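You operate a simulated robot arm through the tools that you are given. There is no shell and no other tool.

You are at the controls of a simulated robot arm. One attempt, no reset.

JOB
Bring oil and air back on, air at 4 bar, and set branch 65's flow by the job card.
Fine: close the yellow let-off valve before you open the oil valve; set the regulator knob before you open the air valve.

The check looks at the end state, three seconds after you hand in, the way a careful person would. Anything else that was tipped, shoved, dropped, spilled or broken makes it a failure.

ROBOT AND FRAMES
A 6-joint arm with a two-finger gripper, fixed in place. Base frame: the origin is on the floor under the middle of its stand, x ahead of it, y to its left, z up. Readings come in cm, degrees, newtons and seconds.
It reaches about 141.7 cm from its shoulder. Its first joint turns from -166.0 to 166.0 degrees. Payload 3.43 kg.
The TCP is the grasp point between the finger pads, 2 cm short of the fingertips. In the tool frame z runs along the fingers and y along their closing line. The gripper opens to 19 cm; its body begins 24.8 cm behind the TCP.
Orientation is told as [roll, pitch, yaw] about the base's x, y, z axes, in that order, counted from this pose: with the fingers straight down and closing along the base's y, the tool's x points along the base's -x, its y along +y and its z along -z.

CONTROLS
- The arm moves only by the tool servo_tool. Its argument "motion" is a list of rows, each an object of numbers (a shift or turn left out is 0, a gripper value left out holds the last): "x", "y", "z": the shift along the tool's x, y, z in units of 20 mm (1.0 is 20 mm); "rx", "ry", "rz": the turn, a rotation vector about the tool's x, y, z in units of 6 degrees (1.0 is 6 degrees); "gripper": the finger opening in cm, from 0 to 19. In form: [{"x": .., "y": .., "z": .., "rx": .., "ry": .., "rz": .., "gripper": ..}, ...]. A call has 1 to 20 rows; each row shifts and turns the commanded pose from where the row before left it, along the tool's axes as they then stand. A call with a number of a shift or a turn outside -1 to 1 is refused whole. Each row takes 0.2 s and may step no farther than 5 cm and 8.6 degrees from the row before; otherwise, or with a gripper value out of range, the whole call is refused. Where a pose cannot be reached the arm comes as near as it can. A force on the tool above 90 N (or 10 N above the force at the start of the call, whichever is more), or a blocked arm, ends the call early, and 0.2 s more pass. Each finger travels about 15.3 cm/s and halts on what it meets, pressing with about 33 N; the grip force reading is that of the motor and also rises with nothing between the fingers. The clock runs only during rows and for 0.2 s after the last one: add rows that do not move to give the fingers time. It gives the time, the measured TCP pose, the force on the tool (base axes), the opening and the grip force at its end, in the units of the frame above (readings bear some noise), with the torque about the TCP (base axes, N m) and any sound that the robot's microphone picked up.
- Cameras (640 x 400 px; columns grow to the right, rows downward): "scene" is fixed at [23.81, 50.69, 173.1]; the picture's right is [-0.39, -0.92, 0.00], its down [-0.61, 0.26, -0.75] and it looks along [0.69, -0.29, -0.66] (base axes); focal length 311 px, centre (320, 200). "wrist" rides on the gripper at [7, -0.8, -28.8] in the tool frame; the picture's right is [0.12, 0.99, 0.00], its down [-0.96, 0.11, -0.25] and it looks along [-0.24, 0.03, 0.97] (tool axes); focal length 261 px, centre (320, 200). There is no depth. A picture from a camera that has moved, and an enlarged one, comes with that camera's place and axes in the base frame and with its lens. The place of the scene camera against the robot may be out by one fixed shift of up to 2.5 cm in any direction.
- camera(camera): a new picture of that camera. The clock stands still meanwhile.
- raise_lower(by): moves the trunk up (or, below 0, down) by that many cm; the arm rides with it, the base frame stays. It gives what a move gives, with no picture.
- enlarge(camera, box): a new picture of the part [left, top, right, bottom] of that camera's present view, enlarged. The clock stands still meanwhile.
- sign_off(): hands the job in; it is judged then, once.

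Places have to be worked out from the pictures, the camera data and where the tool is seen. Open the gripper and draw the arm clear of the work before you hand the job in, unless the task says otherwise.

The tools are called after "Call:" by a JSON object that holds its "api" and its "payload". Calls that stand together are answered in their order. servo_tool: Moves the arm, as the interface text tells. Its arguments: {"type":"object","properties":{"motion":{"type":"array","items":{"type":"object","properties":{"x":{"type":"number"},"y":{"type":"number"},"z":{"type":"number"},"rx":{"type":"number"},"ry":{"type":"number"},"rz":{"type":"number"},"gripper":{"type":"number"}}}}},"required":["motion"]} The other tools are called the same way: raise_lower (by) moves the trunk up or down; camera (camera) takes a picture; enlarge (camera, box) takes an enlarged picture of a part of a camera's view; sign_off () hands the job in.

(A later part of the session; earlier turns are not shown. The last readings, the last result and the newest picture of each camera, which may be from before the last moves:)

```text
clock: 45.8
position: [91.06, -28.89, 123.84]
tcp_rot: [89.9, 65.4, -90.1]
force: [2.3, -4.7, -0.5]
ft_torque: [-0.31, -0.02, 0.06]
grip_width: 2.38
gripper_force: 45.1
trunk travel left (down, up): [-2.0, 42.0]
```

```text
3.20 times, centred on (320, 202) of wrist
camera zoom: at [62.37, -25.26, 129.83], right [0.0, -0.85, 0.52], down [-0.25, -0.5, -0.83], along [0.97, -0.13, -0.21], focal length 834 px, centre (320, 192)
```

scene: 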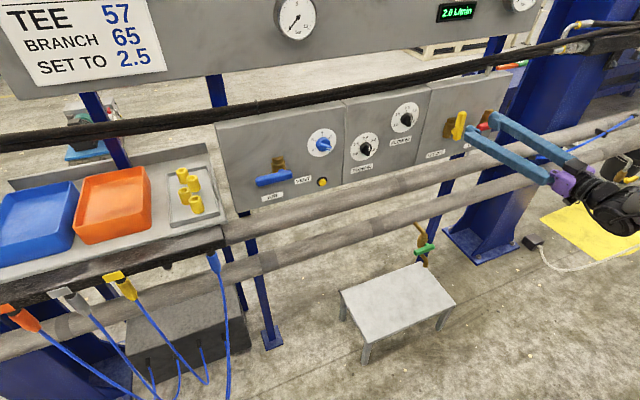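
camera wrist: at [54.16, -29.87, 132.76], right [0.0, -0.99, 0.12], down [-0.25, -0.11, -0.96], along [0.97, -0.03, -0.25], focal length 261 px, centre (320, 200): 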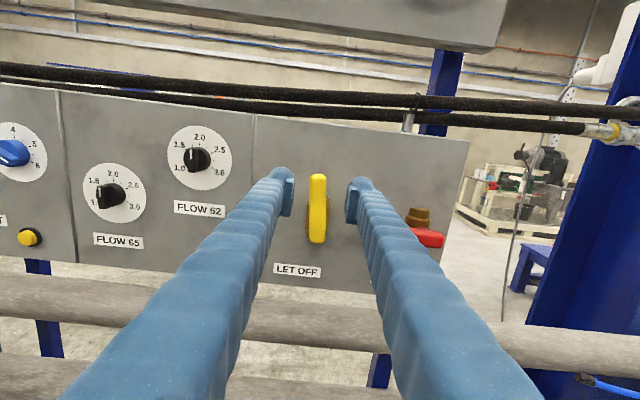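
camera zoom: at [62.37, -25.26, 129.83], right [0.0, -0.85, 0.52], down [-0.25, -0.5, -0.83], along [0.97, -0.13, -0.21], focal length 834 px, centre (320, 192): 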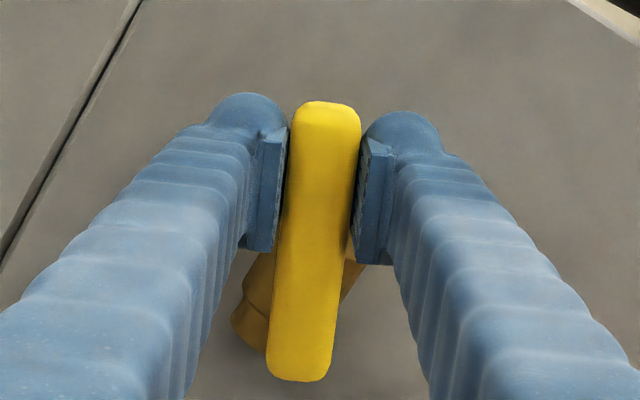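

Turning smoothly with small forces (~5 N). Continue the arc the remaining ~66°.

Call:
{"api": "servo_tool", "payload": {"motion": [{"x": -0.015, "y": -0.291, "rz": -0.992}, {"x": -0.015, "y": -0.291, "rz": -0.992}, {"x": -0.015, "y": -0.291, "rz": -0.992}, {"x": -0.015, "y": -0.291, "rz": -0.992}, {"x": -0.015, "y": -0.291, "rz": -0.992}, {"x": -0.015, "y": -0.291, "rz": -0.992}, {}]}}

Call:
{"api": "servo_tool", "payload": {"motion": [{"x": -0.015, "y": -0.291, "rz": -0.992}, {"x": -0.015, "y": -0.291, "rz": -0.992}, {"x": -0.015, "y": -0.291, "rz": -0.992}, {"x": -0.015, "y": -0.291, "rz": -0.992}, {"x": -0.015, "y": -0.291, "rz": -0.992}, {}]}}

Call:
{"api": "camera", "payload": {"camera": "wrist"}}

Call:
{"api": "enlarge", "payload": {"camera": "scene", "box": [390, 80, 560, 190]}}

```text
clock: 47.4
position: [90.96, -26.46, 121.61]
tcp_rot: [90.1, 29.8, -90.0]
force: [8.7, -17.2, 11.4]
ft_torque: [-0.95, -0.06, -0.18]
grip_width: 2.36
gripper_force: 45.0
trunk travel left (down, up): [-2.0, 42.0]
```

```text
clock: 48.8
position: [91.06, -25.71, 119.02]
tcp_rot: [90.2, 0.1, -90.1]
force: [18.8, -23.2, 30.8]
ft_torque: [-0.79, -0.18, -0.15]
grip_width: 2.39
gripper_force: 44.9
trunk travel left (down, up): [-2.0, 42.0]
```

```text
taken
camera wrist: at [62.37, -18.74, 118.01], right [0.0, 0.12, 0.99], down [-0.25, -0.96, 0.11], along [0.97, -0.25, 0.03], focal length 261 px, centre (320, 200)
```

wrist: 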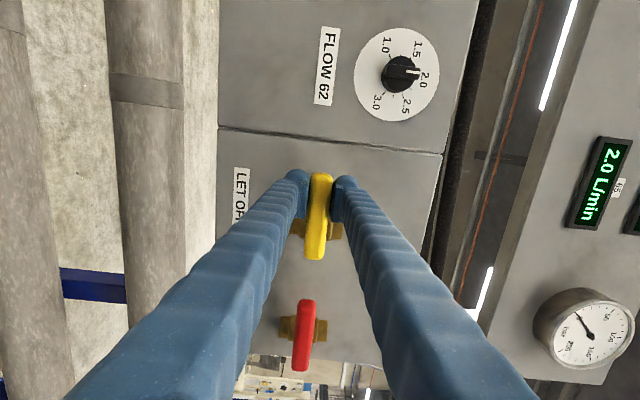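

```text
3.64 times, centred on (475, 135) of scene
camera zoom: at [23.81, 50.69, 173.1], right [-0.39, -0.92, 0.0], down [-0.61, 0.26, -0.75], along [0.69, -0.29, -0.66], focal length 1131 px, centre (-244, 436)
```

zoom: 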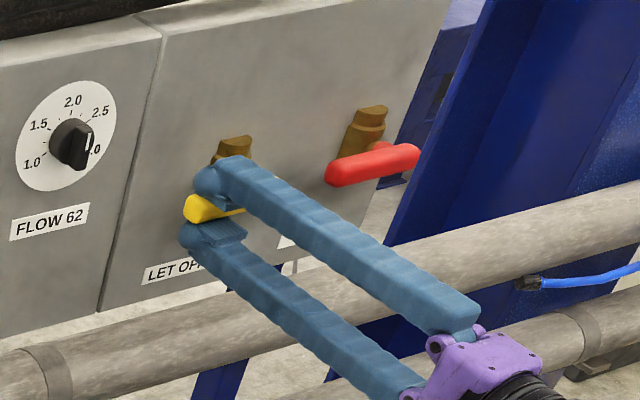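

The yellow handle now lies to the left. I'll check how precisely horizontal it is before releasing.

Call:
{"api": "enlarge", "payload": {"camera": "wrist", "box": [220, 150, 420, 275]}}

```text
3.20 times, centred on (320, 212) of wrist
camera zoom: at [62.37, -18.74, 118.01], right [0.0, 0.12, 0.99], down [-0.25, -0.96, 0.11], along [0.97, -0.25, 0.03], focal length 834 px, centre (320, 160)
```

zoom: 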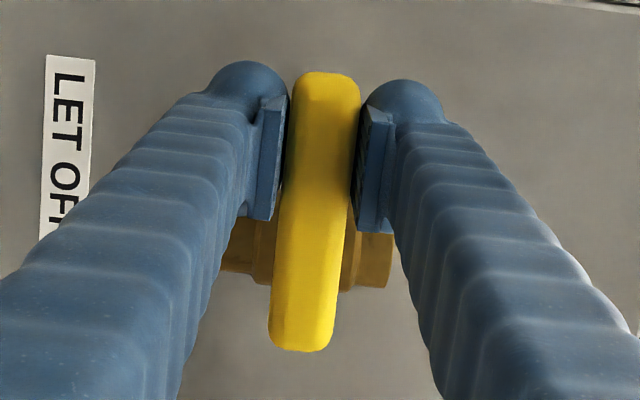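

Yellow is horizontal within about 2°. Release and back off, then verify.

Call:
{"api": "servo_tool", "payload": {"motion": [{"gripper": 4}, {"gripper": 6}, {"gripper": 6}, {"z": -1}, {"z": -1}, {"z": -1}, {"z": -1}, {}]}}

Call:
{"api": "camera", "payload": {"camera": "wrist"}}

Call:
{"api": "enlarge", "payload": {"camera": "wrist", "box": [220, 150, 420, 375]}}

```text
clock: 50.6
position: [83.06, -25.46, 118.79]
tcp_rot: [90.0, 0.1, -89.9]
force: [-1.3, 0.9, -0.2]
ft_torque: [0.05, 0.06, 0.0]
grip_width: 6.02
gripper_force: 0.0
trunk travel left (down, up): [-2.0, 42.0]
```

```text
taken
camera wrist: at [54.35, -18.52, 117.92], right [0.0, 0.12, 0.99], down [-0.25, -0.96, 0.11], along [0.97, -0.25, 0.03], focal length 261 px, centre (320, 200)
```

wrist: 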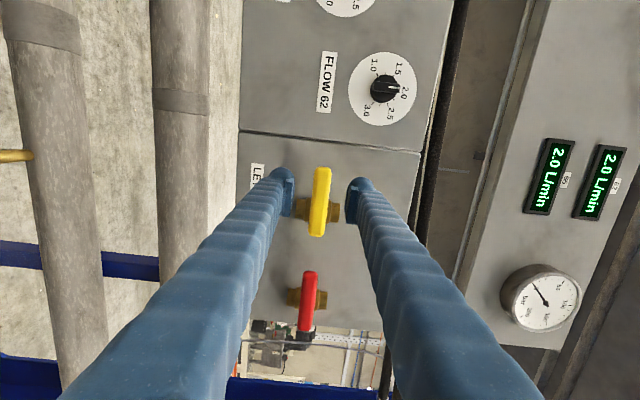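

```text
1.78 times, centred on (320, 262) of wrist
camera zoom: at [54.35, -18.52, 117.92], right [0.0, 0.12, 0.99], down [-0.25, -0.96, 0.11], along [0.97, -0.25, 0.03], focal length 463 px, centre (320, 89)
```

zoom: 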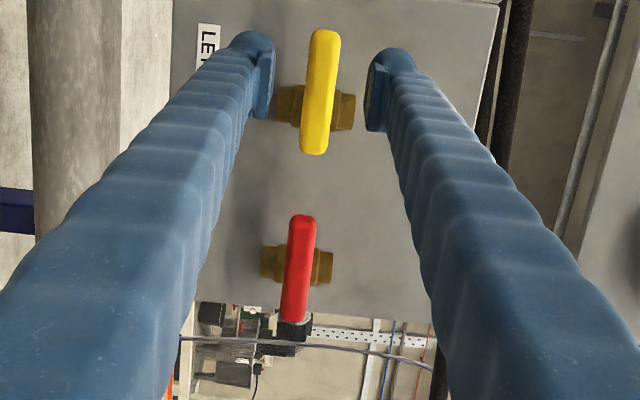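

Yellow now lies crosswise, parallel with red: closed. Next the red oil lever: I'll shift over in front of it (pivot ≈ y -47.0, z 118.9), same tool roll, and check.

Call:
{"api": "servo_tool", "payload": {"motion": [{"x": -1}, {"x": -1}, {"x": -1}, {"x": -1}, {"x": -1}, {"x": -1}, {"x": -1}, {"x": -1}, {"x": -0.27, "y": 0.05}, {"z": 1}, {"z": 1}, {}]}}

Call:
{"api": "camera", "payload": {"camera": "wrist"}}

Call:
{"api": "enlarge", "payload": {"camera": "wrist", "box": [220, 150, 420, 275]}}

```text
clock: 53.2
position: [87.08, -41.91, 118.69]
tcp_rot: [90.1, 0.1, -90.2]
force: [-0.3, 0.6, 0.0]
ft_torque: [0.02, -0.02, -0.08]
grip_width: 6.0
gripper_force: 0.1
trunk travel left (down, up): [-2.0, 42.0]
```

```text
taken
camera wrist: at [58.4, -35.1, 117.93], right [0.0, 0.12, 0.99], down [-0.25, -0.96, 0.11], along [0.97, -0.25, 0.03], focal length 261 px, centre (320, 200)
```

wrist: 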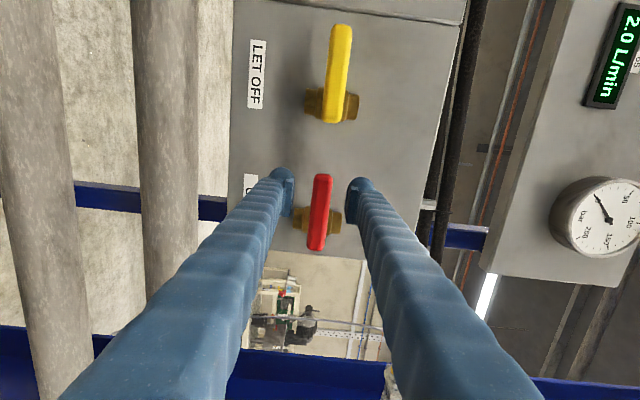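

```text
3.20 times, centred on (320, 212) of wrist
camera zoom: at [58.4, -35.1, 117.93], right [0.0, 0.12, 0.99], down [-0.25, -0.96, 0.11], along [0.97, -0.25, 0.03], focal length 834 px, centre (320, 160)
```

zoom: 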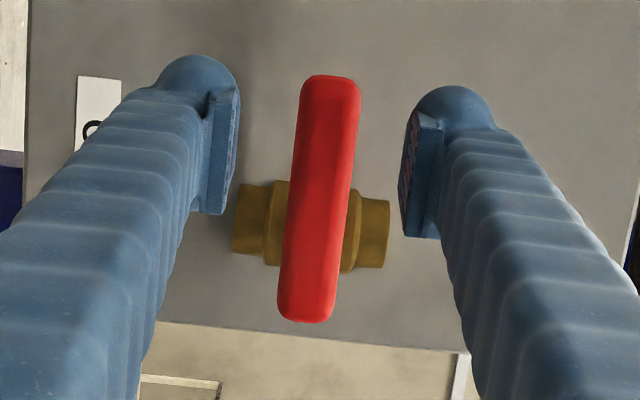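

Well centred. Advance 3.9 cm, close, and try the first part of the upward arc (rotating toward handle-up).

Call:
{"api": "servo_tool", "payload": {"motion": [{"z": 0.65}, {"z": 0.65}, {"z": 0.65}, {"gripper": 4}, {"gripper": 2}, {"gripper": 2}, {"gripper": 2}, {}]}}

Call:
{"api": "servo_tool", "payload": {"motion": [{"x": -0.014, "y": 0.261, "rz": 1}, {"x": -0.014, "y": 0.261, "rz": 1}, {"x": -0.014, "y": 0.261, "rz": 1}, {}]}}

Call:
{"api": "enlarge", "payload": {"camera": "wrist", "box": [220, 150, 420, 275]}}

```text
clock: 55.0
position: [90.87, -42.05, 119.01]
tcp_rot: [90.1, -0.1, -90.0]
force: [10.0, -4.6, 16.5]
ft_torque: [-0.99, -0.12, -0.02]
grip_width: 2.36
gripper_force: 44.9
trunk travel left (down, up): [-2.0, 42.0]
```

```text
clock: 56.0
position: [90.84, -42.15, 120.53]
tcp_rot: [90.1, 17.9, -90.1]
force: [14.5, 2.0, 25.7]
ft_torque: [-1.52, -0.28, 0.06]
grip_width: 2.45
gripper_force: 45.3
trunk travel left (down, up): [-2.0, 42.0]
```

```text
3.20 times, centred on (320, 212) of wrist
camera zoom: at [62.25, -35.33, 121.86], right [0.0, -0.19, 0.98], down [-0.25, -0.95, -0.19], along [0.97, -0.24, -0.05], focal length 834 px, centre (320, 160)
```

zoom: 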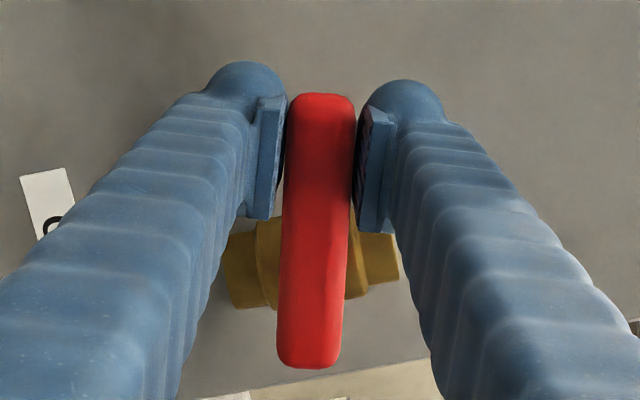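

The red lever is following; the upward force suggests the pivot is ~0.25 cm higher than I assumed. I'll add that correction and continue the arc.

Call:
{"api": "servo_tool", "payload": {"motion": [{"x": 0.025, "y": 0.38, "rz": 1}, {"x": -0.014, "y": 0.261, "rz": 1}, {"x": -0.014, "y": 0.261, "rz": 1}, {"x": -0.014, "y": 0.261, "rz": 1}, {"x": -0.014, "y": 0.261, "rz": 1}, {}]}}

Call:
{"api": "enlarge", "payload": {"camera": "wrist", "box": [220, 150, 420, 275]}}

```text
clock: 57.4
position: [90.99, -43.62, 123.04]
tcp_rot: [90.4, 48.0, -89.7]
force: [23.7, 1.4, 39.0]
ft_torque: [-1.67, -0.34, -0.02]
grip_width: 2.55
gripper_force: 45.2
trunk travel left (down, up): [-2.0, 42.0]
```

```text
3.20 times, centred on (320, 212) of wrist
camera zoom: at [62.2, -38.36, 127.64], right [0.0, -0.66, 0.75], down [-0.24, -0.73, -0.64], along [0.97, -0.19, -0.16], focal length 834 px, centre (320, 160)
```

zoom: 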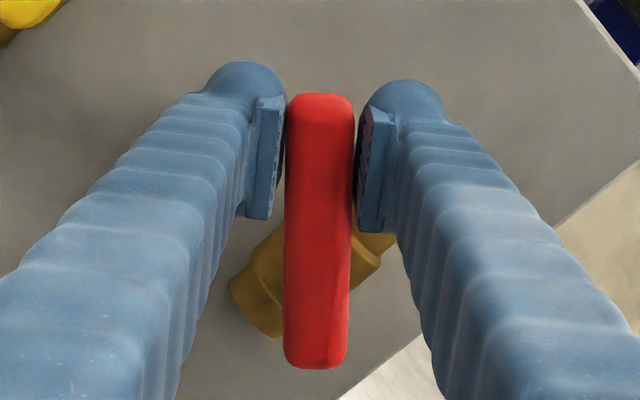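

The lever turns, with the motion lagging my assumed radius; pivot is more like (y -47.5, z 119.25), r≈5.4. I'll correct and continue.

Call:
{"api": "servo_tool", "payload": {"motion": [{"x": 0.035, "y": 0.42, "rz": 1}, {"x": 0.035, "y": 0.42, "rz": 1}, {"x": -0.015, "y": 0.282, "rz": 1}, {"x": -0.015, "y": 0.282, "rz": 1}, {}]}}

Call:
{"api": "enlarge", "payload": {"camera": "wrist", "box": [220, 150, 420, 275]}}

```text
clock: 58.6
position: [90.9, -45.89, 124.52]
tcp_rot: [90.6, 72.1, -89.6]
force: [17.5, 0.2, 31.2]
ft_torque: [-0.7, -0.34, 0.12]
grip_width: 2.45
gripper_force: 45.0
trunk travel left (down, up): [-2.0, 42.0]
```

```text
3.20 times, centred on (320, 212) of wrist
camera zoom: at [62.19, -43.02, 130.96], right [0.0, -0.91, 0.42], down [-0.25, -0.41, -0.88], along [0.97, -0.1, -0.22], focal length 834 px, centre (320, 160)
```

zoom: 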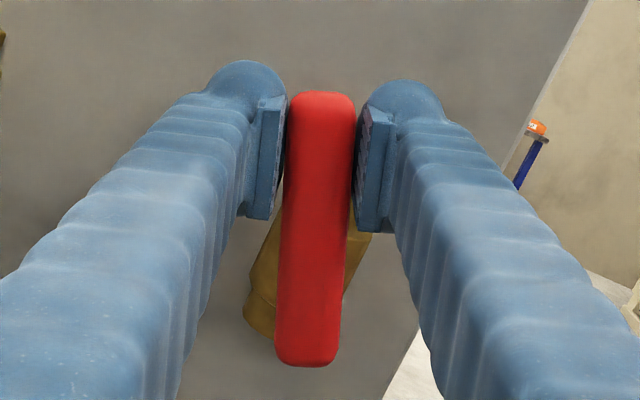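

Now at about 72°; forces moderate. Finish the last 18°.

Call:
{"api": "servo_tool", "payload": {"motion": [{"x": 0.04, "y": 0.282, "rz": 1}, {"x": 0.04, "y": 0.282, "rz": 1}, {"x": 0.02, "y": 0.282, "rz": 1}, {}]}}

Call:
{"api": "enlarge", "payload": {"camera": "wrist", "box": [220, 150, 420, 275]}}

Call:
{"api": "camera", "payload": {"camera": "scene"}}

```text
clock: 59.6
position: [90.91, -47.74, 124.93]
tcp_rot: [-106.0, 89.8, 74.0]
force: [18.8, -16.2, 29.8]
ft_torque: [-1.04, -0.27, -0.15]
grip_width: 2.44
gripper_force: 45.6
trunk travel left (down, up): [-2.0, 42.0]
```

```text
3.20 times, centred on (320, 212) of wrist
camera zoom: at [62.19, -46.96, 132.01], right [0.0, -0.99, 0.12], down [-0.25, -0.11, -0.96], along [0.97, -0.03, -0.25], focal length 834 px, centre (320, 160)
```

zoom: 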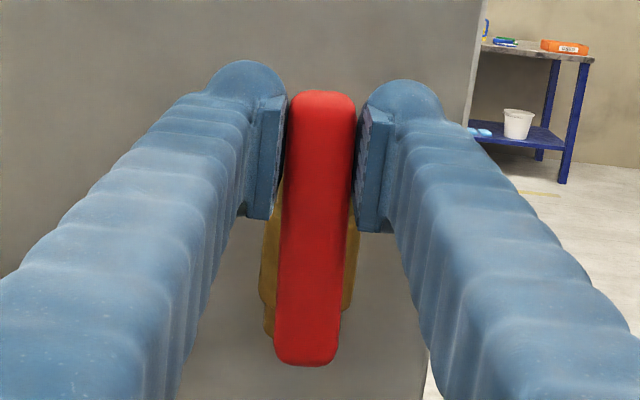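

```text
taken
```

scene: 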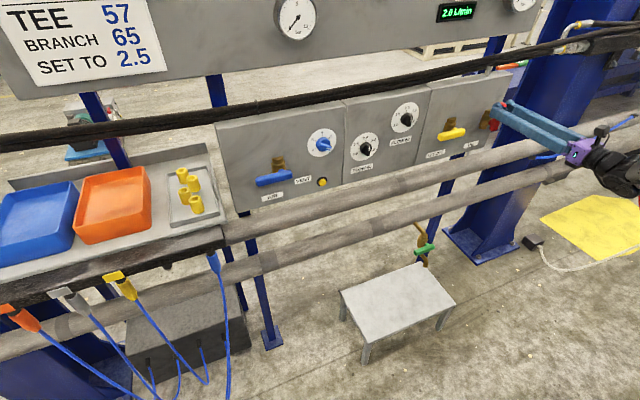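

Red is within about 3° of upright. I'll nudge it a few degrees further to bring it fully upright, then check.

Call:
{"api": "servo_tool", "payload": {"motion": [{"y": 0.15, "rz": 0.5}, {}, {}]}}

Call:
{"api": "enlarge", "payload": {"camera": "wrist", "box": [220, 150, 420, 275]}}

```text
clock: 60.4
position: [90.93, -48.1, 124.97]
tcp_rot: [-91.5, 86.9, 88.2]
force: [18.0, -18.7, 28.7]
ft_torque: [-1.11, -0.32, -0.16]
grip_width: 2.45
gripper_force: 45.0
trunk travel left (down, up): [-2.0, 42.0]
```

```text
3.20 times, centred on (320, 212) of wrist
camera zoom: at [62.17, -47.62, 132.02], right [0.0, -1.0, 0.06], down [-0.25, -0.06, -0.97], along [0.97, -0.02, -0.25], focal length 834 px, centre (320, 160)
```

zoom: 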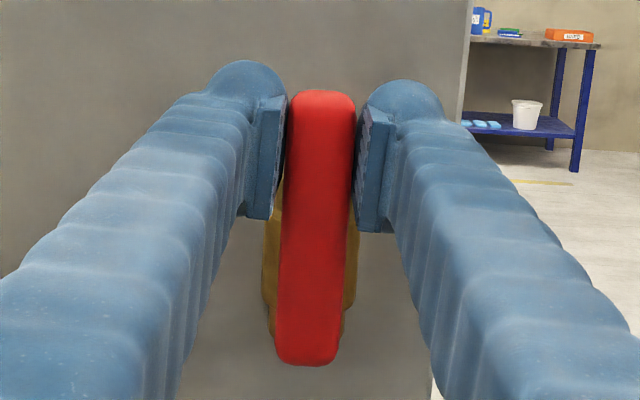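

The lever followed to about upright. Release and back off to verify the red and yellow levers and the oil gauge.

Call:
{"api": "servo_tool", "payload": {"motion": [{"gripper": 4}, {"gripper": 6}, {"gripper": 6}, {"z": -1}, {"z": -1}, {"z": -1}, {"z": -1}, {"z": -0.5}, {}]}}

Call:
{"api": "camera", "payload": {"camera": "wrist"}}

Call:
{"api": "enlarge", "payload": {"camera": "wrist", "box": [200, 130, 400, 255]}}

Call:
{"api": "enlarge", "payload": {"camera": "scene", "box": [400, 0, 560, 100]}}

```text
clock: 62.4
position: [81.96, -47.8, 124.81]
tcp_rot: [-89.9, 86.8, 90.3]
force: [-0.6, 0.0, 0.0]
ft_torque: [0.01, 0.02, 0.0]
grip_width: 5.98
gripper_force: 0.0
trunk travel left (down, up): [-2.0, 42.0]
```

```text
taken
camera wrist: at [53.29, -47.43, 131.9], right [0.0, -1.0, 0.07], down [-0.25, -0.06, -0.97], along [0.97, -0.02, -0.25], focal length 261 px, centre (320, 200)
```

wrist: 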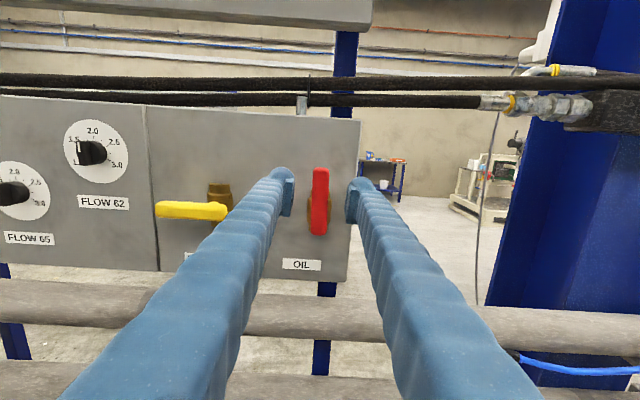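

```text
3.20 times, centred on (300, 192) of wrist
camera zoom: at [53.29, -47.43, 131.9], right [0.0, -1.0, 0.07], down [-0.25, -0.06, -0.97], along [0.97, -0.02, -0.25], focal length 834 px, centre (384, 224)
```

zoom: 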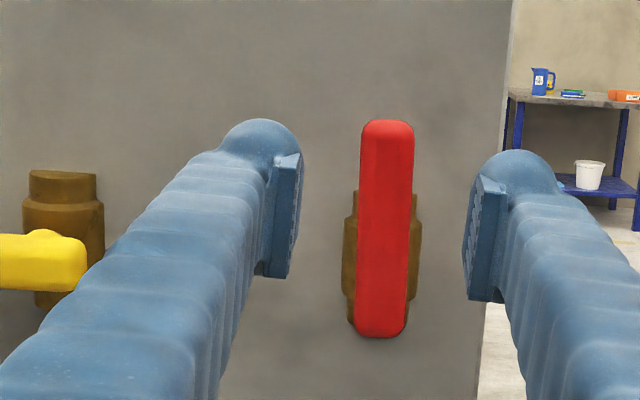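

```text
4.00 times, centred on (480, 50) of scene
camera zoom: at [23.81, 50.69, 173.1], right [-0.39, -0.92, 0.0], down [-0.61, 0.26, -0.75], along [0.69, -0.29, -0.66], focal length 1244 px, centre (-320, 800)
```

zoom: 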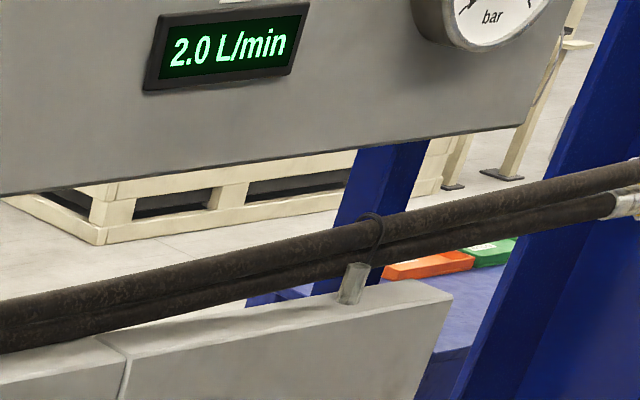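

Oil gauge needle has moved off zero. Let me check the gauge and yellow lever closely for accuracy.

Call:
{"api": "enlarge", "payload": {"camera": "scene", "box": [480, 0, 560, 40]}}

Call:
{"api": "enlarge", "payload": {"camera": "wrist", "box": [130, 150, 290, 250]}}

```text
8.00 times, centred on (520, 20) of scene
camera zoom: at [23.81, 50.69, 173.1], right [-0.39, -0.92, 0.0], down [-0.61, 0.26, -0.75], along [0.69, -0.29, -0.66], focal length 2488 px, centre (-1280, 1640)
```

zoom: 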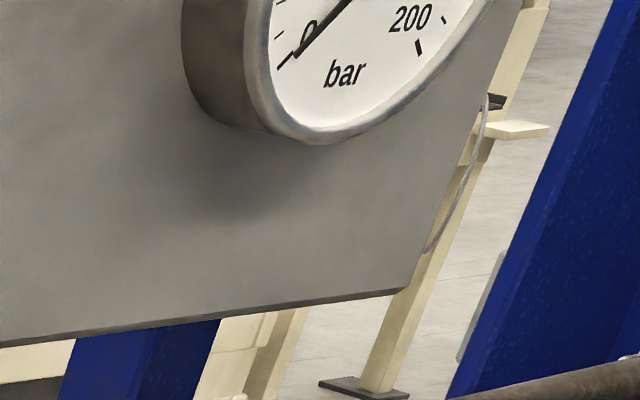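

```text
4.00 times, centred on (210, 200) of wrist
camera zoom: at [53.29, -47.43, 131.9], right [0.0, -1.0, 0.07], down [-0.25, -0.06, -0.97], along [0.97, -0.02, -0.25], focal length 1043 px, centre (760, 200)
```

zoom: 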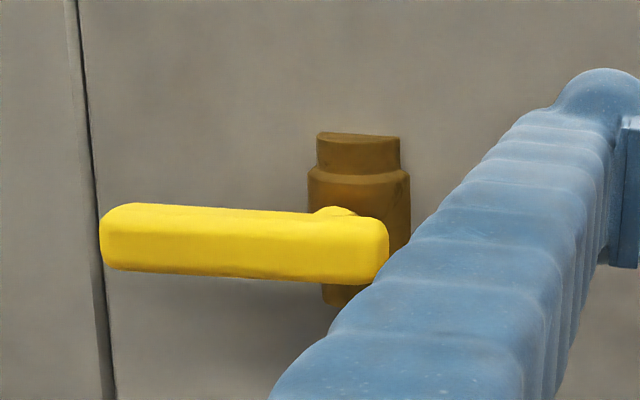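

Oil gauge still reads zero although red is ~88° turned and yellow is horizontal within 1°. I'll wait a couple of seconds and look at the gauge again in case it lags.

Call:
{"api": "servo_tool", "payload": {"motion": [{}, {}, {}, {}, {}, {}, {}, {}, {}, {}]}}

Call:
{"api": "enlarge", "payload": {"camera": "scene", "box": [480, 0, 560, 40]}}

Call:
{"api": "enlarge", "payload": {"camera": "scene", "box": [400, 70, 520, 170]}}

```text
clock: 64.6
position: [82.02, -47.78, 124.85]
tcp_rot: [-89.7, 86.8, 90.2]
force: [0.0, -0.3, 0.2]
ft_torque: [-0.04, 0.0, 0.0]
grip_width: 6.0
gripper_force: 0.0
trunk travel left (down, up): [-2.0, 42.0]
```

```text
8.00 times, centred on (520, 20) of scene
camera zoom: at [23.81, 50.69, 173.1], right [-0.39, -0.92, 0.0], down [-0.61, 0.26, -0.75], along [0.69, -0.29, -0.66], focal length 2488 px, centre (-1280, 1640)
```

zoom: 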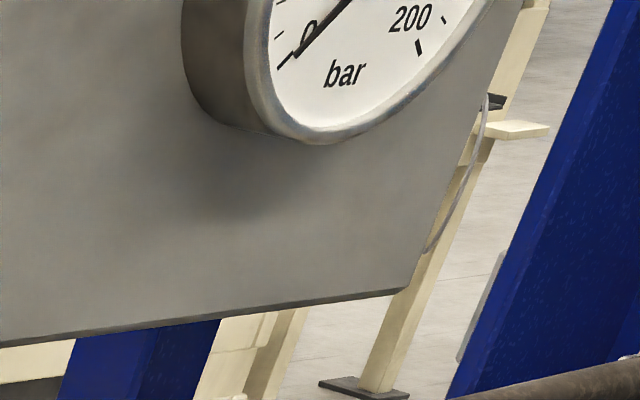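

```text
4.00 times, centred on (460, 120) of scene
camera zoom: at [23.81, 50.69, 173.1], right [-0.39, -0.92, 0.0], down [-0.61, 0.26, -0.75], along [0.69, -0.29, -0.66], focal length 1244 px, centre (-240, 520)
```

zoom: 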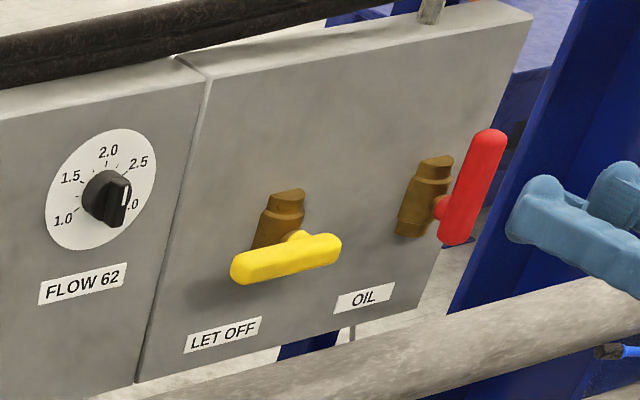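

Gauge still at zero. Red may need the last ~2° (no hard stop was felt), so I'll re-grip it with the tool slightly over-rotated and bring it to true vertical or its stop.

Call:
{"api": "servo_tool", "payload": {"motion": [{"y": 0.09}, {"z": 1}, {"z": 1}, {"z": 1}, {"z": 1}, {"z": 0.45}, {"gripper": 4}, {"gripper": 2}, {"gripper": 2}, {"gripper": 2}, {}]}}

Call:
{"api": "servo_tool", "payload": {"motion": [{"y": 0.15, "rz": 0.5}, {}, {}]}}

Call:
{"api": "enlarge", "payload": {"camera": "wrist", "box": [220, 150, 420, 275]}}

Call:
{"api": "enlarge", "payload": {"camera": "scene", "box": [480, 0, 560, 40]}}

```text
clock: 67.0
position: [90.83, -48.07, 124.85]
tcp_rot: [-89.9, 87.0, 90.0]
force: [2.7, -2.6, 1.4]
ft_torque: [-0.99, -0.02, 0.0]
grip_width: 2.44
gripper_force: 45.1
trunk travel left (down, up): [-2.0, 42.0]
```

```text
clock: 67.8
position: [90.8, -48.17, 124.79]
tcp_rot: [-89.9, 84.0, 90.2]
force: [-1.9, 11.3, 0.3]
ft_torque: [-1.17, -0.06, 0.16]
grip_width: 2.55
gripper_force: 45.4
trunk travel left (down, up): [-2.0, 42.0]
```

```text
3.20 times, centred on (320, 212) of wrist
camera zoom: at [62.14, -48.21, 131.93], right [0.0, -1.0, 0.01], down [-0.25, -0.01, -0.97], along [0.97, 0.0, -0.25], focal length 834 px, centre (320, 160)
```

zoom: 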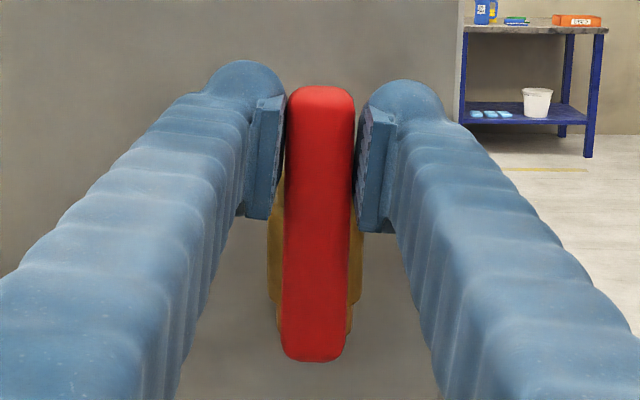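

```text
8.00 times, centred on (520, 20) of scene
camera zoom: at [23.81, 50.69, 173.1], right [-0.39, -0.92, 0.0], down [-0.61, 0.26, -0.75], along [0.69, -0.29, -0.66], focal length 2488 px, centre (-1280, 1640)
```

zoom: 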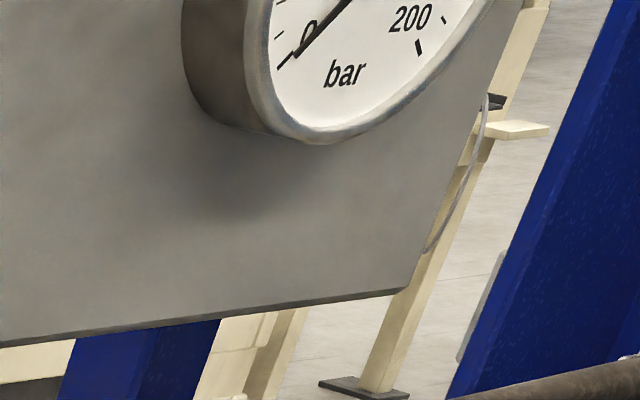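

Red is now truly upright (pads began slipping, so it's at its stop). Release, back away, and look at the gauges directly with the wrist camera.

Call:
{"api": "servo_tool", "payload": {"motion": [{"gripper": 4}, {"gripper": 6}, {"gripper": 6}, {"z": -1}, {"z": -1}, {"z": -1}, {"z": -1}, {"z": -0.5}, {}]}}

Call:
{"api": "servo_tool", "payload": {"motion": [{"rz": -1, "y": -1, "x": 1}, {"y": -1, "x": 1}, {"y": -1, "x": 1}, {"y": -1, "x": 1}, {"y": -1, "x": 1}, {"x": 1}, {}]}}

Call:
{"api": "camera", "payload": {"camera": "wrist"}}

```text
clock: 69.8
position: [81.77, -48.22, 124.93]
tcp_rot: [-90.0, 83.9, 90.0]
force: [-0.5, -0.5, 0.8]
ft_torque: [0.01, -0.01, -0.02]
grip_width: 6.0
gripper_force: 0.1
trunk travel left (down, up): [-2.0, 42.0]
```

```text
clock: 71.4
position: [81.88, -38.62, 137.06]
tcp_rot: [-76.1, 90.0, 103.6]
force: [0.1, 0.2, -0.4]
ft_torque: [0.02, 0.01, -0.05]
grip_width: 6.0
gripper_force: 0.0
trunk travel left (down, up): [-2.0, 42.0]
```

```text
taken
camera wrist: at [53.18, -37.84, 144.16], right [0.0, -0.99, 0.12], down [-0.25, -0.11, -0.96], along [0.97, -0.03, -0.25], focal length 261 px, centre (320, 200)
```

wrist: 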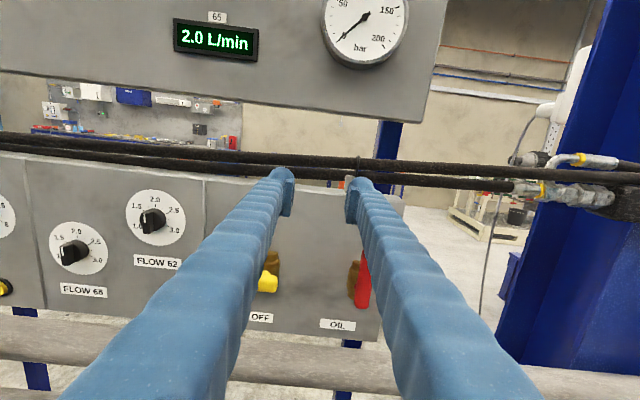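

Oil gauge still shows zero; I'll come back to it after seeing whether the air gauge responds to its valve. Next the regulator: travel in free space to in front of the blue knob (y≈17.8, z≈124).

Call:
{"api": "servo_tool", "payload": {"motion": [{"y": -1, "x": -0.4}, {"y": -1, "x": -0.4}, {"y": -1, "x": -0.4}, {"y": -1, "x": -0.4}, {"y": -1, "x": -0.4}, {"y": -1, "x": -0.4}, {"y": -1, "x": -0.4}, {"y": -1, "x": -0.4}, {"y": -1, "x": -0.4}, {"y": -1, "x": -0.4}, {"y": -1, "x": -0.4}, {"y": -1, "x": -0.4}, {"y": -1, "x": -0.4}, {"y": -1, "x": -0.4}, {"y": -1, "x": -0.4}, {"y": -1, "x": -0.4}, {"y": -1}, {"y": -1}, {"y": -1}, {"y": -1}]}}

Call:
{"api": "servo_tool", "payload": {"motion": [{"y": -1}, {"y": -1}, {"y": -1}, {"y": -1}, {"y": -1}, {"y": -1}, {"y": -1}, {"y": -1}, {}]}}

Call:
{"api": "camera", "payload": {"camera": "wrist"}}

```text
clock: 75.6
position: [80.39, -7.14, 125.8]
tcp_rot: [-22.3, 89.8, 158.9]
force: [-0.2, -0.3, -0.1]
ft_torque: [0.01, 0.01, -0.04]
grip_width: 6.0
gripper_force: 0.1
out of reach, approached as far as the arm can: row 16, 17, 18, 19, 20
trunk travel left (down, up): [-2.0, 42.0]
```

```text
clock: 77.6
position: [77.62, -6.16, 128.17]
tcp_rot: [-21.2, 89.9, 160.1]
force: [0.1, -0.2, 0.6]
ft_torque: [0.01, 0.0, 0.0]
grip_width: 5.98
gripper_force: 0.2
out of reach, approached as far as the arm can: row 1, 2, 3, 4, 5, 6, 7, 8
trunk travel left (down, up): [-2.0, 42.0]
```

```text
taken
camera wrist: at [48.94, -6.08, 135.38], right [0.02, -0.99, 0.12], down [-0.25, -0.12, -0.96], along [0.97, -0.01, -0.25], focal length 261 px, centre (320, 200)
```

wrist: 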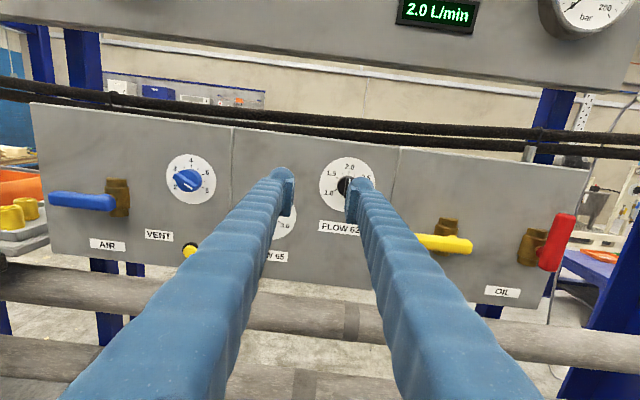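

At roll 180° the arm refuses to go further left than y≈-7. I'll test whether another roll (ψ=90–120, needed for the knob anyway) frees it: first roll in place.

Call:
{"api": "servo_tool", "payload": {"motion": [{"rz": -1}, {"rz": -1}, {"rz": -1}, {"rz": -1}, {"rz": -1}, {"rz": -1}, {"rz": -1}, {"rz": -1}, {"rz": -1}, {"rz": -1}, {}]}}

Call:
{"api": "camera", "payload": {"camera": "scene"}}

```text
clock: 80.0
position: [77.41, -7.16, 128.38]
tcp_rot: [90.0, 30.1, -89.6]
force: [-0.1, 0.4, 0.5]
ft_torque: [0.04, 0.01, 0.01]
grip_width: 5.99
gripper_force: 0.1
out of reach, approached as far as the arm can: row 1
trunk travel left (down, up): [-2.0, 42.0]
```

```text
taken
```

scene: 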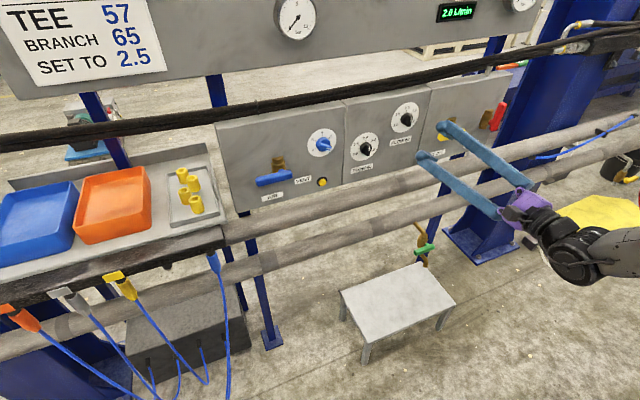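

Roll is fine (ψ=120). Now try moving left (+y) at this roll.

Call:
{"api": "servo_tool", "payload": {"motion": [{"x": 0.866, "y": -0.5}, {"x": 0.866, "y": -0.5}, {"x": 0.866, "y": -0.5}, {}]}}

```text
clock: 81.0
position: [76.52, -5.85, 129.24]
tcp_rot: [89.8, 30.1, -89.0]
force: [-0.2, 0.2, 0.5]
ft_torque: [-0.01, -0.02, -0.01]
grip_width: 5.99
gripper_force: 0.1
out of reach, approached as far as the arm can: row 1, 2, 3
trunk travel left (down, up): [-2.0, 42.0]
```

Still held near y≈-6 regardless of roll. I'll test whether letting the tool yaw left (pointing more outward from the base) frees it.

Call:
{"api": "servo_tool", "payload": {"motion": [{"rx": 0.5, "ry": 0.866}, {"rx": 0.5, "ry": 0.866}, {"x": 0.866, "y": -0.5}, {"x": 0.866, "y": -0.5}, {"x": 0.866, "y": -0.5}, {}]}}

```text
clock: 82.4
position: [75.29, 0.05, 129.31]
tcp_rot: [90.1, 30.1, -78.0]
force: [0.3, -0.3, 0.2]
ft_torque: [0.04, 0.02, -0.02]
grip_width: 6.0
gripper_force: 0.0
trunk travel left (down, up): [-2.0, 42.0]
```

With a 12° left yaw it moved freely to y=0, so this is a wrist flip problem: the tool must pass below the forearm's direction to swap sides. I'll roll back to ψ≈0, pitch the tool down about 50° here in free space, then cross to the left and pitch up again.

Call:
{"api": "servo_tool", "payload": {"motion": [{"rz": -1}, {"rz": -1}, {"rz": -1}, {"rz": -1}, {"rz": -1}, {"rz": -1}, {"rz": -1}, {"rz": -1}, {"rz": -1}, {"rz": -1}, {"rz": -1}, {"rz": -1}, {"rz": -1}, {"rz": -1}, {"rz": -1}, {"rz": -1}, {"rz": -1}, {"rz": -1}, {"rz": -1}, {}]}}

Call:
{"api": "servo_tool", "payload": {"motion": [{"ry": 1}, {"ry": 1}, {"ry": 1}, {"ry": 1}, {"ry": 1}, {"ry": 1}, {"ry": 1}, {"ry": 1}, {}]}}

```text
clock: 86.6
position: [75.33, -0.08, 129.23]
tcp_rot: [90.2, -84.1, -78.1]
force: [0.5, -0.8, 0.0]
ft_torque: [-0.03, 0.01, 0.0]
grip_width: 5.98
gripper_force: 0.1
trunk travel left (down, up): [-2.0, 42.0]
```

```text
clock: 88.6
position: [75.19, -0.16, 129.21]
tcp_rot: [8.0, -41.7, 6.5]
force: [-0.5, 0.1, -0.6]
ft_torque: [0.0, 0.02, 0.0]
grip_width: 6.0
gripper_force: 0.0
trunk travel left (down, up): [-2.0, 42.0]
```

Pitched down without limits. Now straighten yaw/roll, cross left to y≈18 while easing forward, still well clear of the panel (x≈82).

Call:
{"api": "servo_tool", "payload": {"motion": [{"rx": 0.68, "ry": -0.02, "rz": 0.27}, {"rx": 0.68, "ry": -0.02, "rz": 0.27}, {"rx": 0.68, "ry": -0.02, "rz": 0.27}, {"y": 1, "x": -0.29, "z": 0.26}, {"y": 1, "x": -0.29, "z": 0.26}, {"y": 1, "x": -0.29, "z": 0.26}, {"y": 1, "x": -0.29, "z": 0.26}, {"y": 1, "x": -0.29, "z": 0.26}, {"y": 1, "x": -0.29, "z": 0.26}, {"y": 1, "x": -0.29, "z": 0.26}, {"y": 1, "x": -0.29, "z": 0.26}, {"y": 1, "x": -0.29, "z": 0.26}, {}]}}

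Call:
{"api": "servo_tool", "payload": {"motion": [{"ry": -1}, {"ry": -1}, {"ry": -1}, {"ry": -1}, {"ry": -1}, {"ry": -1}, {"ry": -1}, {"ry": -1}, {}]}}

Call:
{"api": "camera", "payload": {"camera": "wrist"}}

Call:
{"api": "camera", "payload": {"camera": "scene"}}

```text
clock: 91.4
position: [82.18, 18.06, 129.28]
tcp_rot: [0.3, -41.7, -0.1]
force: [-0.5, 0.2, -0.1]
ft_torque: [-0.03, 0.05, -0.05]
grip_width: 5.99
gripper_force: 0.0
trunk travel left (down, up): [-2.0, 42.0]
```

```text
clock: 92.7
position: [82.51, 13.58, 113.55]
tcp_rot: [-2.4, -56.1, -5.0]
force: [0.0, -0.7, -0.1]
ft_torque: [-0.02, 0.03, 0.0]
grip_width: 6.01
gripper_force: 0.0
trunk travel left (down, up): [-2.0, 42.0]
stopped in row 6: the arm was blocked; the commanded pose is now the measured one
```

```text
taken
camera wrist: at [54.97, 16.27, 123.76], right [0.05, 0.99, -0.12], down [0.34, 0.1, 0.93], along [0.94, -0.09, -0.34], focal length 261 px, centre (320, 200)
```

wrist: 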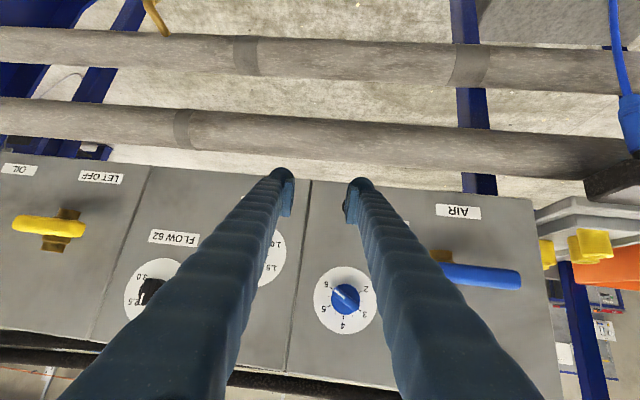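

```text
taken
```

scene: 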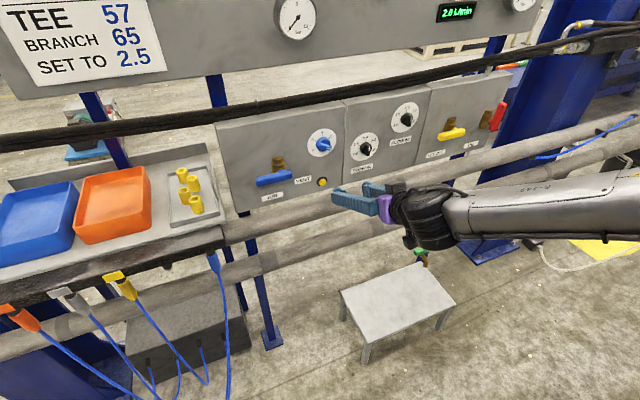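

The arm swung through a wrist flip and lagged (blocked flag, no contact force); the tool dipped to z≈113.6 but touched nothing. I'll raise it straight back up, in gentle steps, and see if it now tracks properly.

Call:
{"api": "servo_tool", "payload": {"motion": [{"x": -0.4, "z": -0.28}, {"x": -0.83, "z": -0.558}, {"x": -0.83, "z": -0.558}, {"x": -0.83, "z": -0.558}, {}]}}

Call:
{"api": "camera", "payload": {"camera": "scene"}}

```text
clock: 94.0
position: [83.4, 12.35, 118.58]
tcp_rot: [-3.5, -54.8, -5.1]
force: [-0.6, 0.0, -0.1]
ft_torque: [0.01, -0.01, -0.03]
grip_width: 6.01
gripper_force: 0.0
trunk travel left (down, up): [-2.0, 42.0]
stopped in row 5: the arm was blocked; the commanded pose is now the measured one
```

```text
taken
```

scene: 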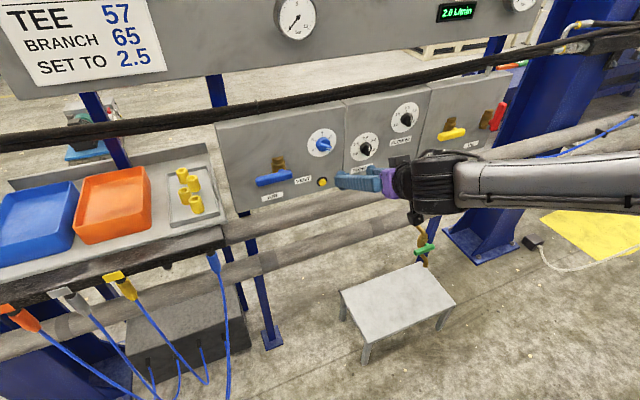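

Again flagged as blocked while nothing touches the tool. I'll hold still for a moment to see whether the arm settles or drifts.

Call:
{"api": "servo_tool", "payload": {"motion": [{}, {}, {}]}}

Call:
{"api": "camera", "payload": {"camera": "wrist"}}

```text
clock: 94.8
position: [83.14, 12.49, 118.65]
tcp_rot: [-3.4, -55.0, -5.2]
force: [0.3, 0.0, 0.4]
ft_torque: [0.02, 0.01, 0.01]
grip_width: 6.01
gripper_force: 0.1
trunk travel left (down, up): [-2.0, 42.0]
```

```text
taken
camera wrist: at [55.91, 15.71, 129.46], right [0.07, 0.99, -0.13], down [0.37, 0.1, 0.93], along [0.93, -0.11, -0.36], focal length 261 px, centre (320, 200)
```

wrist: 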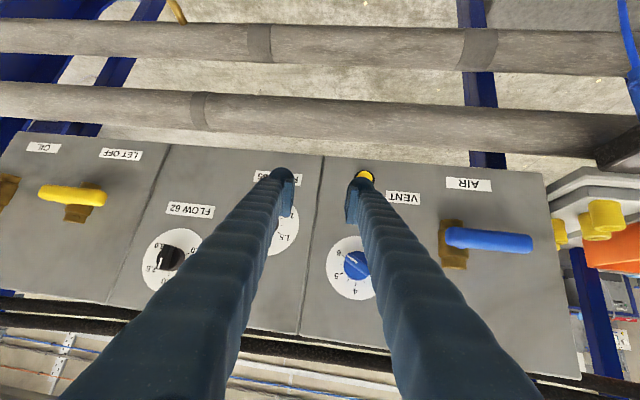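

It's stable there. The forearm comes from the base nearly level. I'll test single small moves to find what is blocked.

Call:
{"api": "servo_tool", "payload": {"motion": [{"x": -0.83, "z": -0.558}, {}]}}

Call:
{"api": "servo_tool", "payload": {"motion": [{"y": 0.5}, {}]}}

```text
clock: 95.5
position: [83.4, 12.35, 120.51]
tcp_rot: [-3.7, -54.8, -5.1]
force: [0.5, -0.3, 0.7]
ft_torque: [0.02, -0.01, 0.02]
grip_width: 5.98
gripper_force: 0.1
trunk travel left (down, up): [-2.0, 42.0]
```

```text
clock: 96.0
position: [83.4, 13.45, 120.45]
tcp_rot: [-3.4, -54.7, -5.2]
force: [0.2, -0.4, -0.6]
ft_torque: [-0.04, 0.0, -0.03]
grip_width: 6.01
gripper_force: 0.0
trunk travel left (down, up): [-2.0, 42.0]
```

Small moves work. I'll continue gently: up to z≈128 and left to y≈18, still pitched down.

Call:
{"api": "servo_tool", "payload": {"motion": [{"x": -0.4, "z": -0.28, "y": 0.3}, {"x": -0.4, "z": -0.28, "y": 0.3}, {"x": -0.4, "z": -0.28, "y": 0.3}, {"x": -0.4, "z": -0.28, "y": 0.3}, {"x": -0.4, "z": -0.28, "y": 0.3}, {"x": -0.4, "z": -0.28, "y": 0.3}, {"x": -0.4, "z": -0.28, "y": 0.3}, {}]}}

```text
clock: 97.8
position: [84.26, 17.41, 126.79]
tcp_rot: [-3.7, -54.6, -5.3]
force: [-0.6, -0.2, 0.1]
ft_torque: [-0.04, 0.04, 0.02]
grip_width: 6.0
gripper_force: 0.1
trunk travel left (down, up): [-2.0, 42.0]
```

Tracking well now. Pitch the tool up toward horizontal slowly, a few degrees at a time.

Call:
{"api": "servo_tool", "payload": {"motion": [{"ry": -0.5}, {"ry": -0.5}, {"ry": -0.5}, {"ry": -0.5}, {}, {}]}}

```text
clock: 99.5
position: [85.76, 15.23, 124.61]
tcp_rot: [-7.4, -65.2, -3.4]
force: [0.5, -0.1, 0.3]
ft_torque: [-0.03, -0.06, -0.07]
grip_width: 5.99
gripper_force: 0.0
trunk travel left (down, up): [-2.0, 42.0]
stopped in row 6: the arm was blocked; the commanded pose is now the measured one
```

Call:
{"api": "camera", "payload": {"camera": "scene"}}

Call:
{"api": "camera", "payload": {"camera": "wrist"}}

Call:
{"api": "enlarge", "payload": {"camera": "scene", "box": [320, 120, 640, 320]}}

```text
taken
```

scene: 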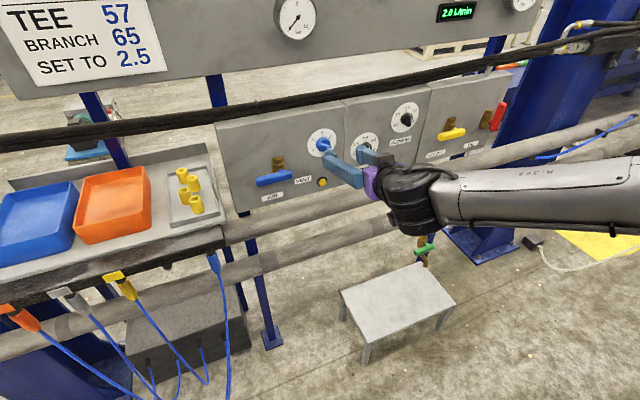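

```text
taken
camera wrist: at [57.12, 19.65, 130.16], right [0.13, 0.98, -0.16], down [0.2, 0.13, 0.97], along [0.97, -0.15, -0.18], focal length 261 px, centre (320, 200)
```

wrist: 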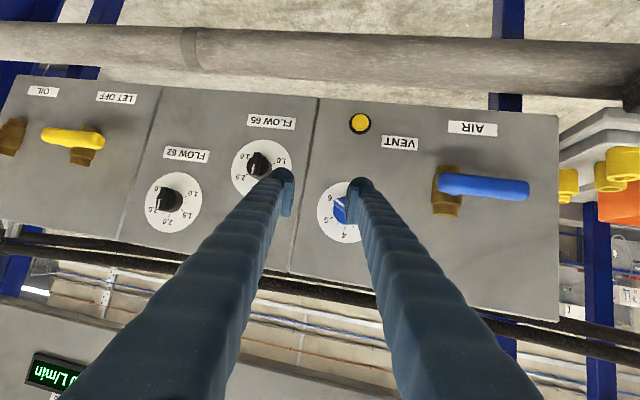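

```text
2.00 times, centred on (480, 220) of scene
camera zoom: at [23.81, 50.69, 173.1], right [-0.39, -0.92, 0.0], down [-0.61, 0.26, -0.75], along [0.69, -0.29, -0.66], focal length 622 px, centre (0, 160)
```

zoom: 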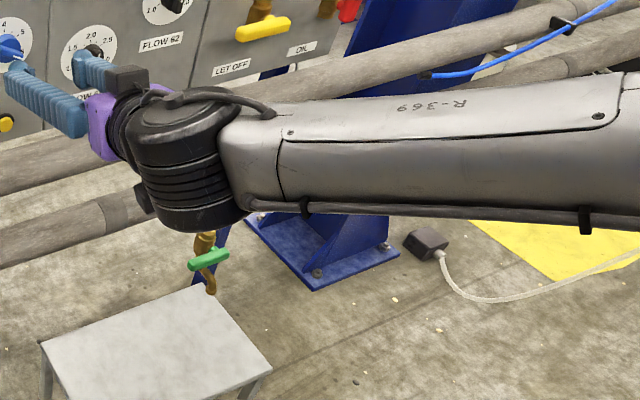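

The wrist bend is turning through its flip. TCP is ~5 cm clear of the knob. I'll back off 2 cm and pitch up in very small steps with pauses.

Call:
{"api": "servo_tool", "payload": {"motion": [{"z": -0.5}, {"z": -0.5}, {"ry": -0.3}, {}, {}, {}]}}

Call:
{"api": "servo_tool", "payload": {"motion": [{"ry": -0.3}, {}, {"ry": -0.3}, {}, {}]}}

```text
clock: 101.0
position: [84.76, 14.04, 123.7]
tcp_rot: [-9.4, -66.0, -2.9]
force: [0.0, 0.0, 0.2]
ft_torque: [-0.05, -0.02, -0.06]
grip_width: 6.01
gripper_force: 0.1
trunk travel left (down, up): [-2.0, 42.0]
stopped in row 6: the arm was blocked; the commanded pose is now the measured one
```

```text
clock: 102.2
position: [84.65, 13.82, 123.83]
tcp_rot: [-11.3, -69.4, -0.9]
force: [-1.0, 0.6, 0.2]
ft_torque: [0.01, 0.02, 0.0]
grip_width: 6.0
gripper_force: 0.0
trunk travel left (down, up): [-2.0, 42.0]
```

Call:
{"api": "servo_tool", "payload": {"motion": [{"y": 0.4}, {"y": 0.4}, {"y": 0.4}, {}, {}]}}

Call:
{"api": "servo_tool", "payload": {"motion": [{"x": -0.5}, {"x": -0.5}, {}, {}]}}

```text
clock: 103.5
position: [85.08, 16.3, 123.8]
tcp_rot: [-11.1, -69.5, -0.9]
force: [0.3, 0.4, 0.3]
ft_torque: [0.04, -0.03, 0.03]
grip_width: 6.0
gripper_force: 0.0
trunk travel left (down, up): [-2.0, 42.0]
```

```text
clock: 104.5
position: [85.64, 16.54, 126.03]
tcp_rot: [-10.7, -69.9, -1.1]
force: [-0.1, -0.1, 0.2]
ft_torque: [0.01, -0.01, 0.06]
grip_width: 5.99
gripper_force: 0.0
trunk travel left (down, up): [-2.0, 42.0]
```

Translations track well. The tool presently points ~12° right and ~20° down; I'll rotate it toward square-on in small steps with pauses.

Call:
{"api": "servo_tool", "payload": {"motion": [{"rx": -0.244, "ry": -0.418, "rz": 0.035}, {}, {"rx": -0.244, "ry": -0.418, "rz": 0.035}, {}, {"rx": -0.244, "ry": -0.418, "rz": 0.035}, {}, {}]}}

```text
clock: 106.0
position: [85.5, 16.78, 126.11]
tcp_rot: [-8.3, -77.4, 1.2]
force: [-0.4, 0.5, -0.3]
ft_torque: [0.0, 0.03, -0.01]
grip_width: 5.97
gripper_force: 0.0
trunk travel left (down, up): [-2.0, 42.0]
```

Tracking cleanly now. Continue the remaining rotation the same way.

Call:
{"api": "servo_tool", "payload": {"motion": [{"rx": -0.244, "ry": -0.418, "rz": 0.035}, {}, {"rx": -0.244, "ry": -0.418, "rz": 0.035}, {}, {"rx": -0.244, "ry": -0.418, "rz": 0.035}, {}, {"rx": -0.244, "ry": -0.418, "rz": 0.035}, {}, {"rx": -0.244, "ry": -0.418, "rz": 0.035}, {}, {}]}}

Call:
{"api": "camera", "payload": {"camera": "wrist"}}

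Call:
{"api": "camera", "payload": {"camera": "scene"}}

```text
clock: 108.5
position: [85.49, 16.81, 125.99]
tcp_rot: [-1.8, -90.0, 1.8]
force: [0.3, 0.2, -0.8]
ft_torque: [-0.03, 0.0, 0.01]
grip_width: 6.03
gripper_force: 0.1
trunk travel left (down, up): [-2.0, 42.0]
```

```text
taken
camera wrist: at [56.82, 15.75, 119.0], right [0.0, 0.99, -0.12], down [-0.25, 0.11, 0.96], along [0.97, 0.03, 0.25], focal length 261 px, centre (320, 200)
```

wrist: 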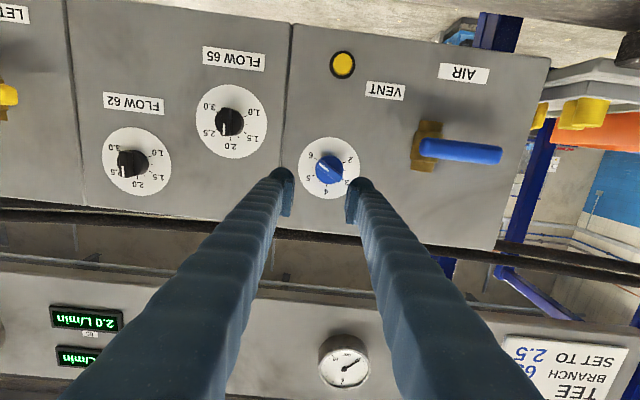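

```text
taken
```

scene: 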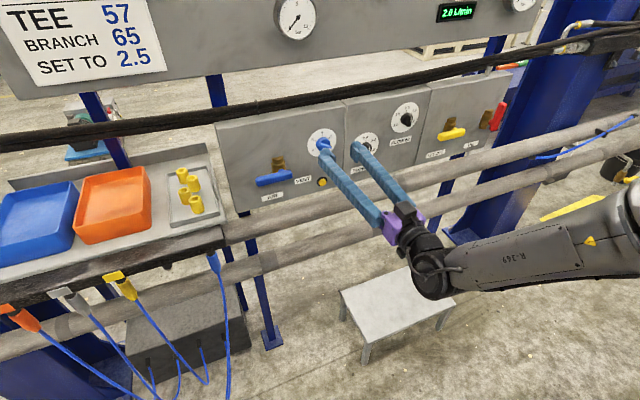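

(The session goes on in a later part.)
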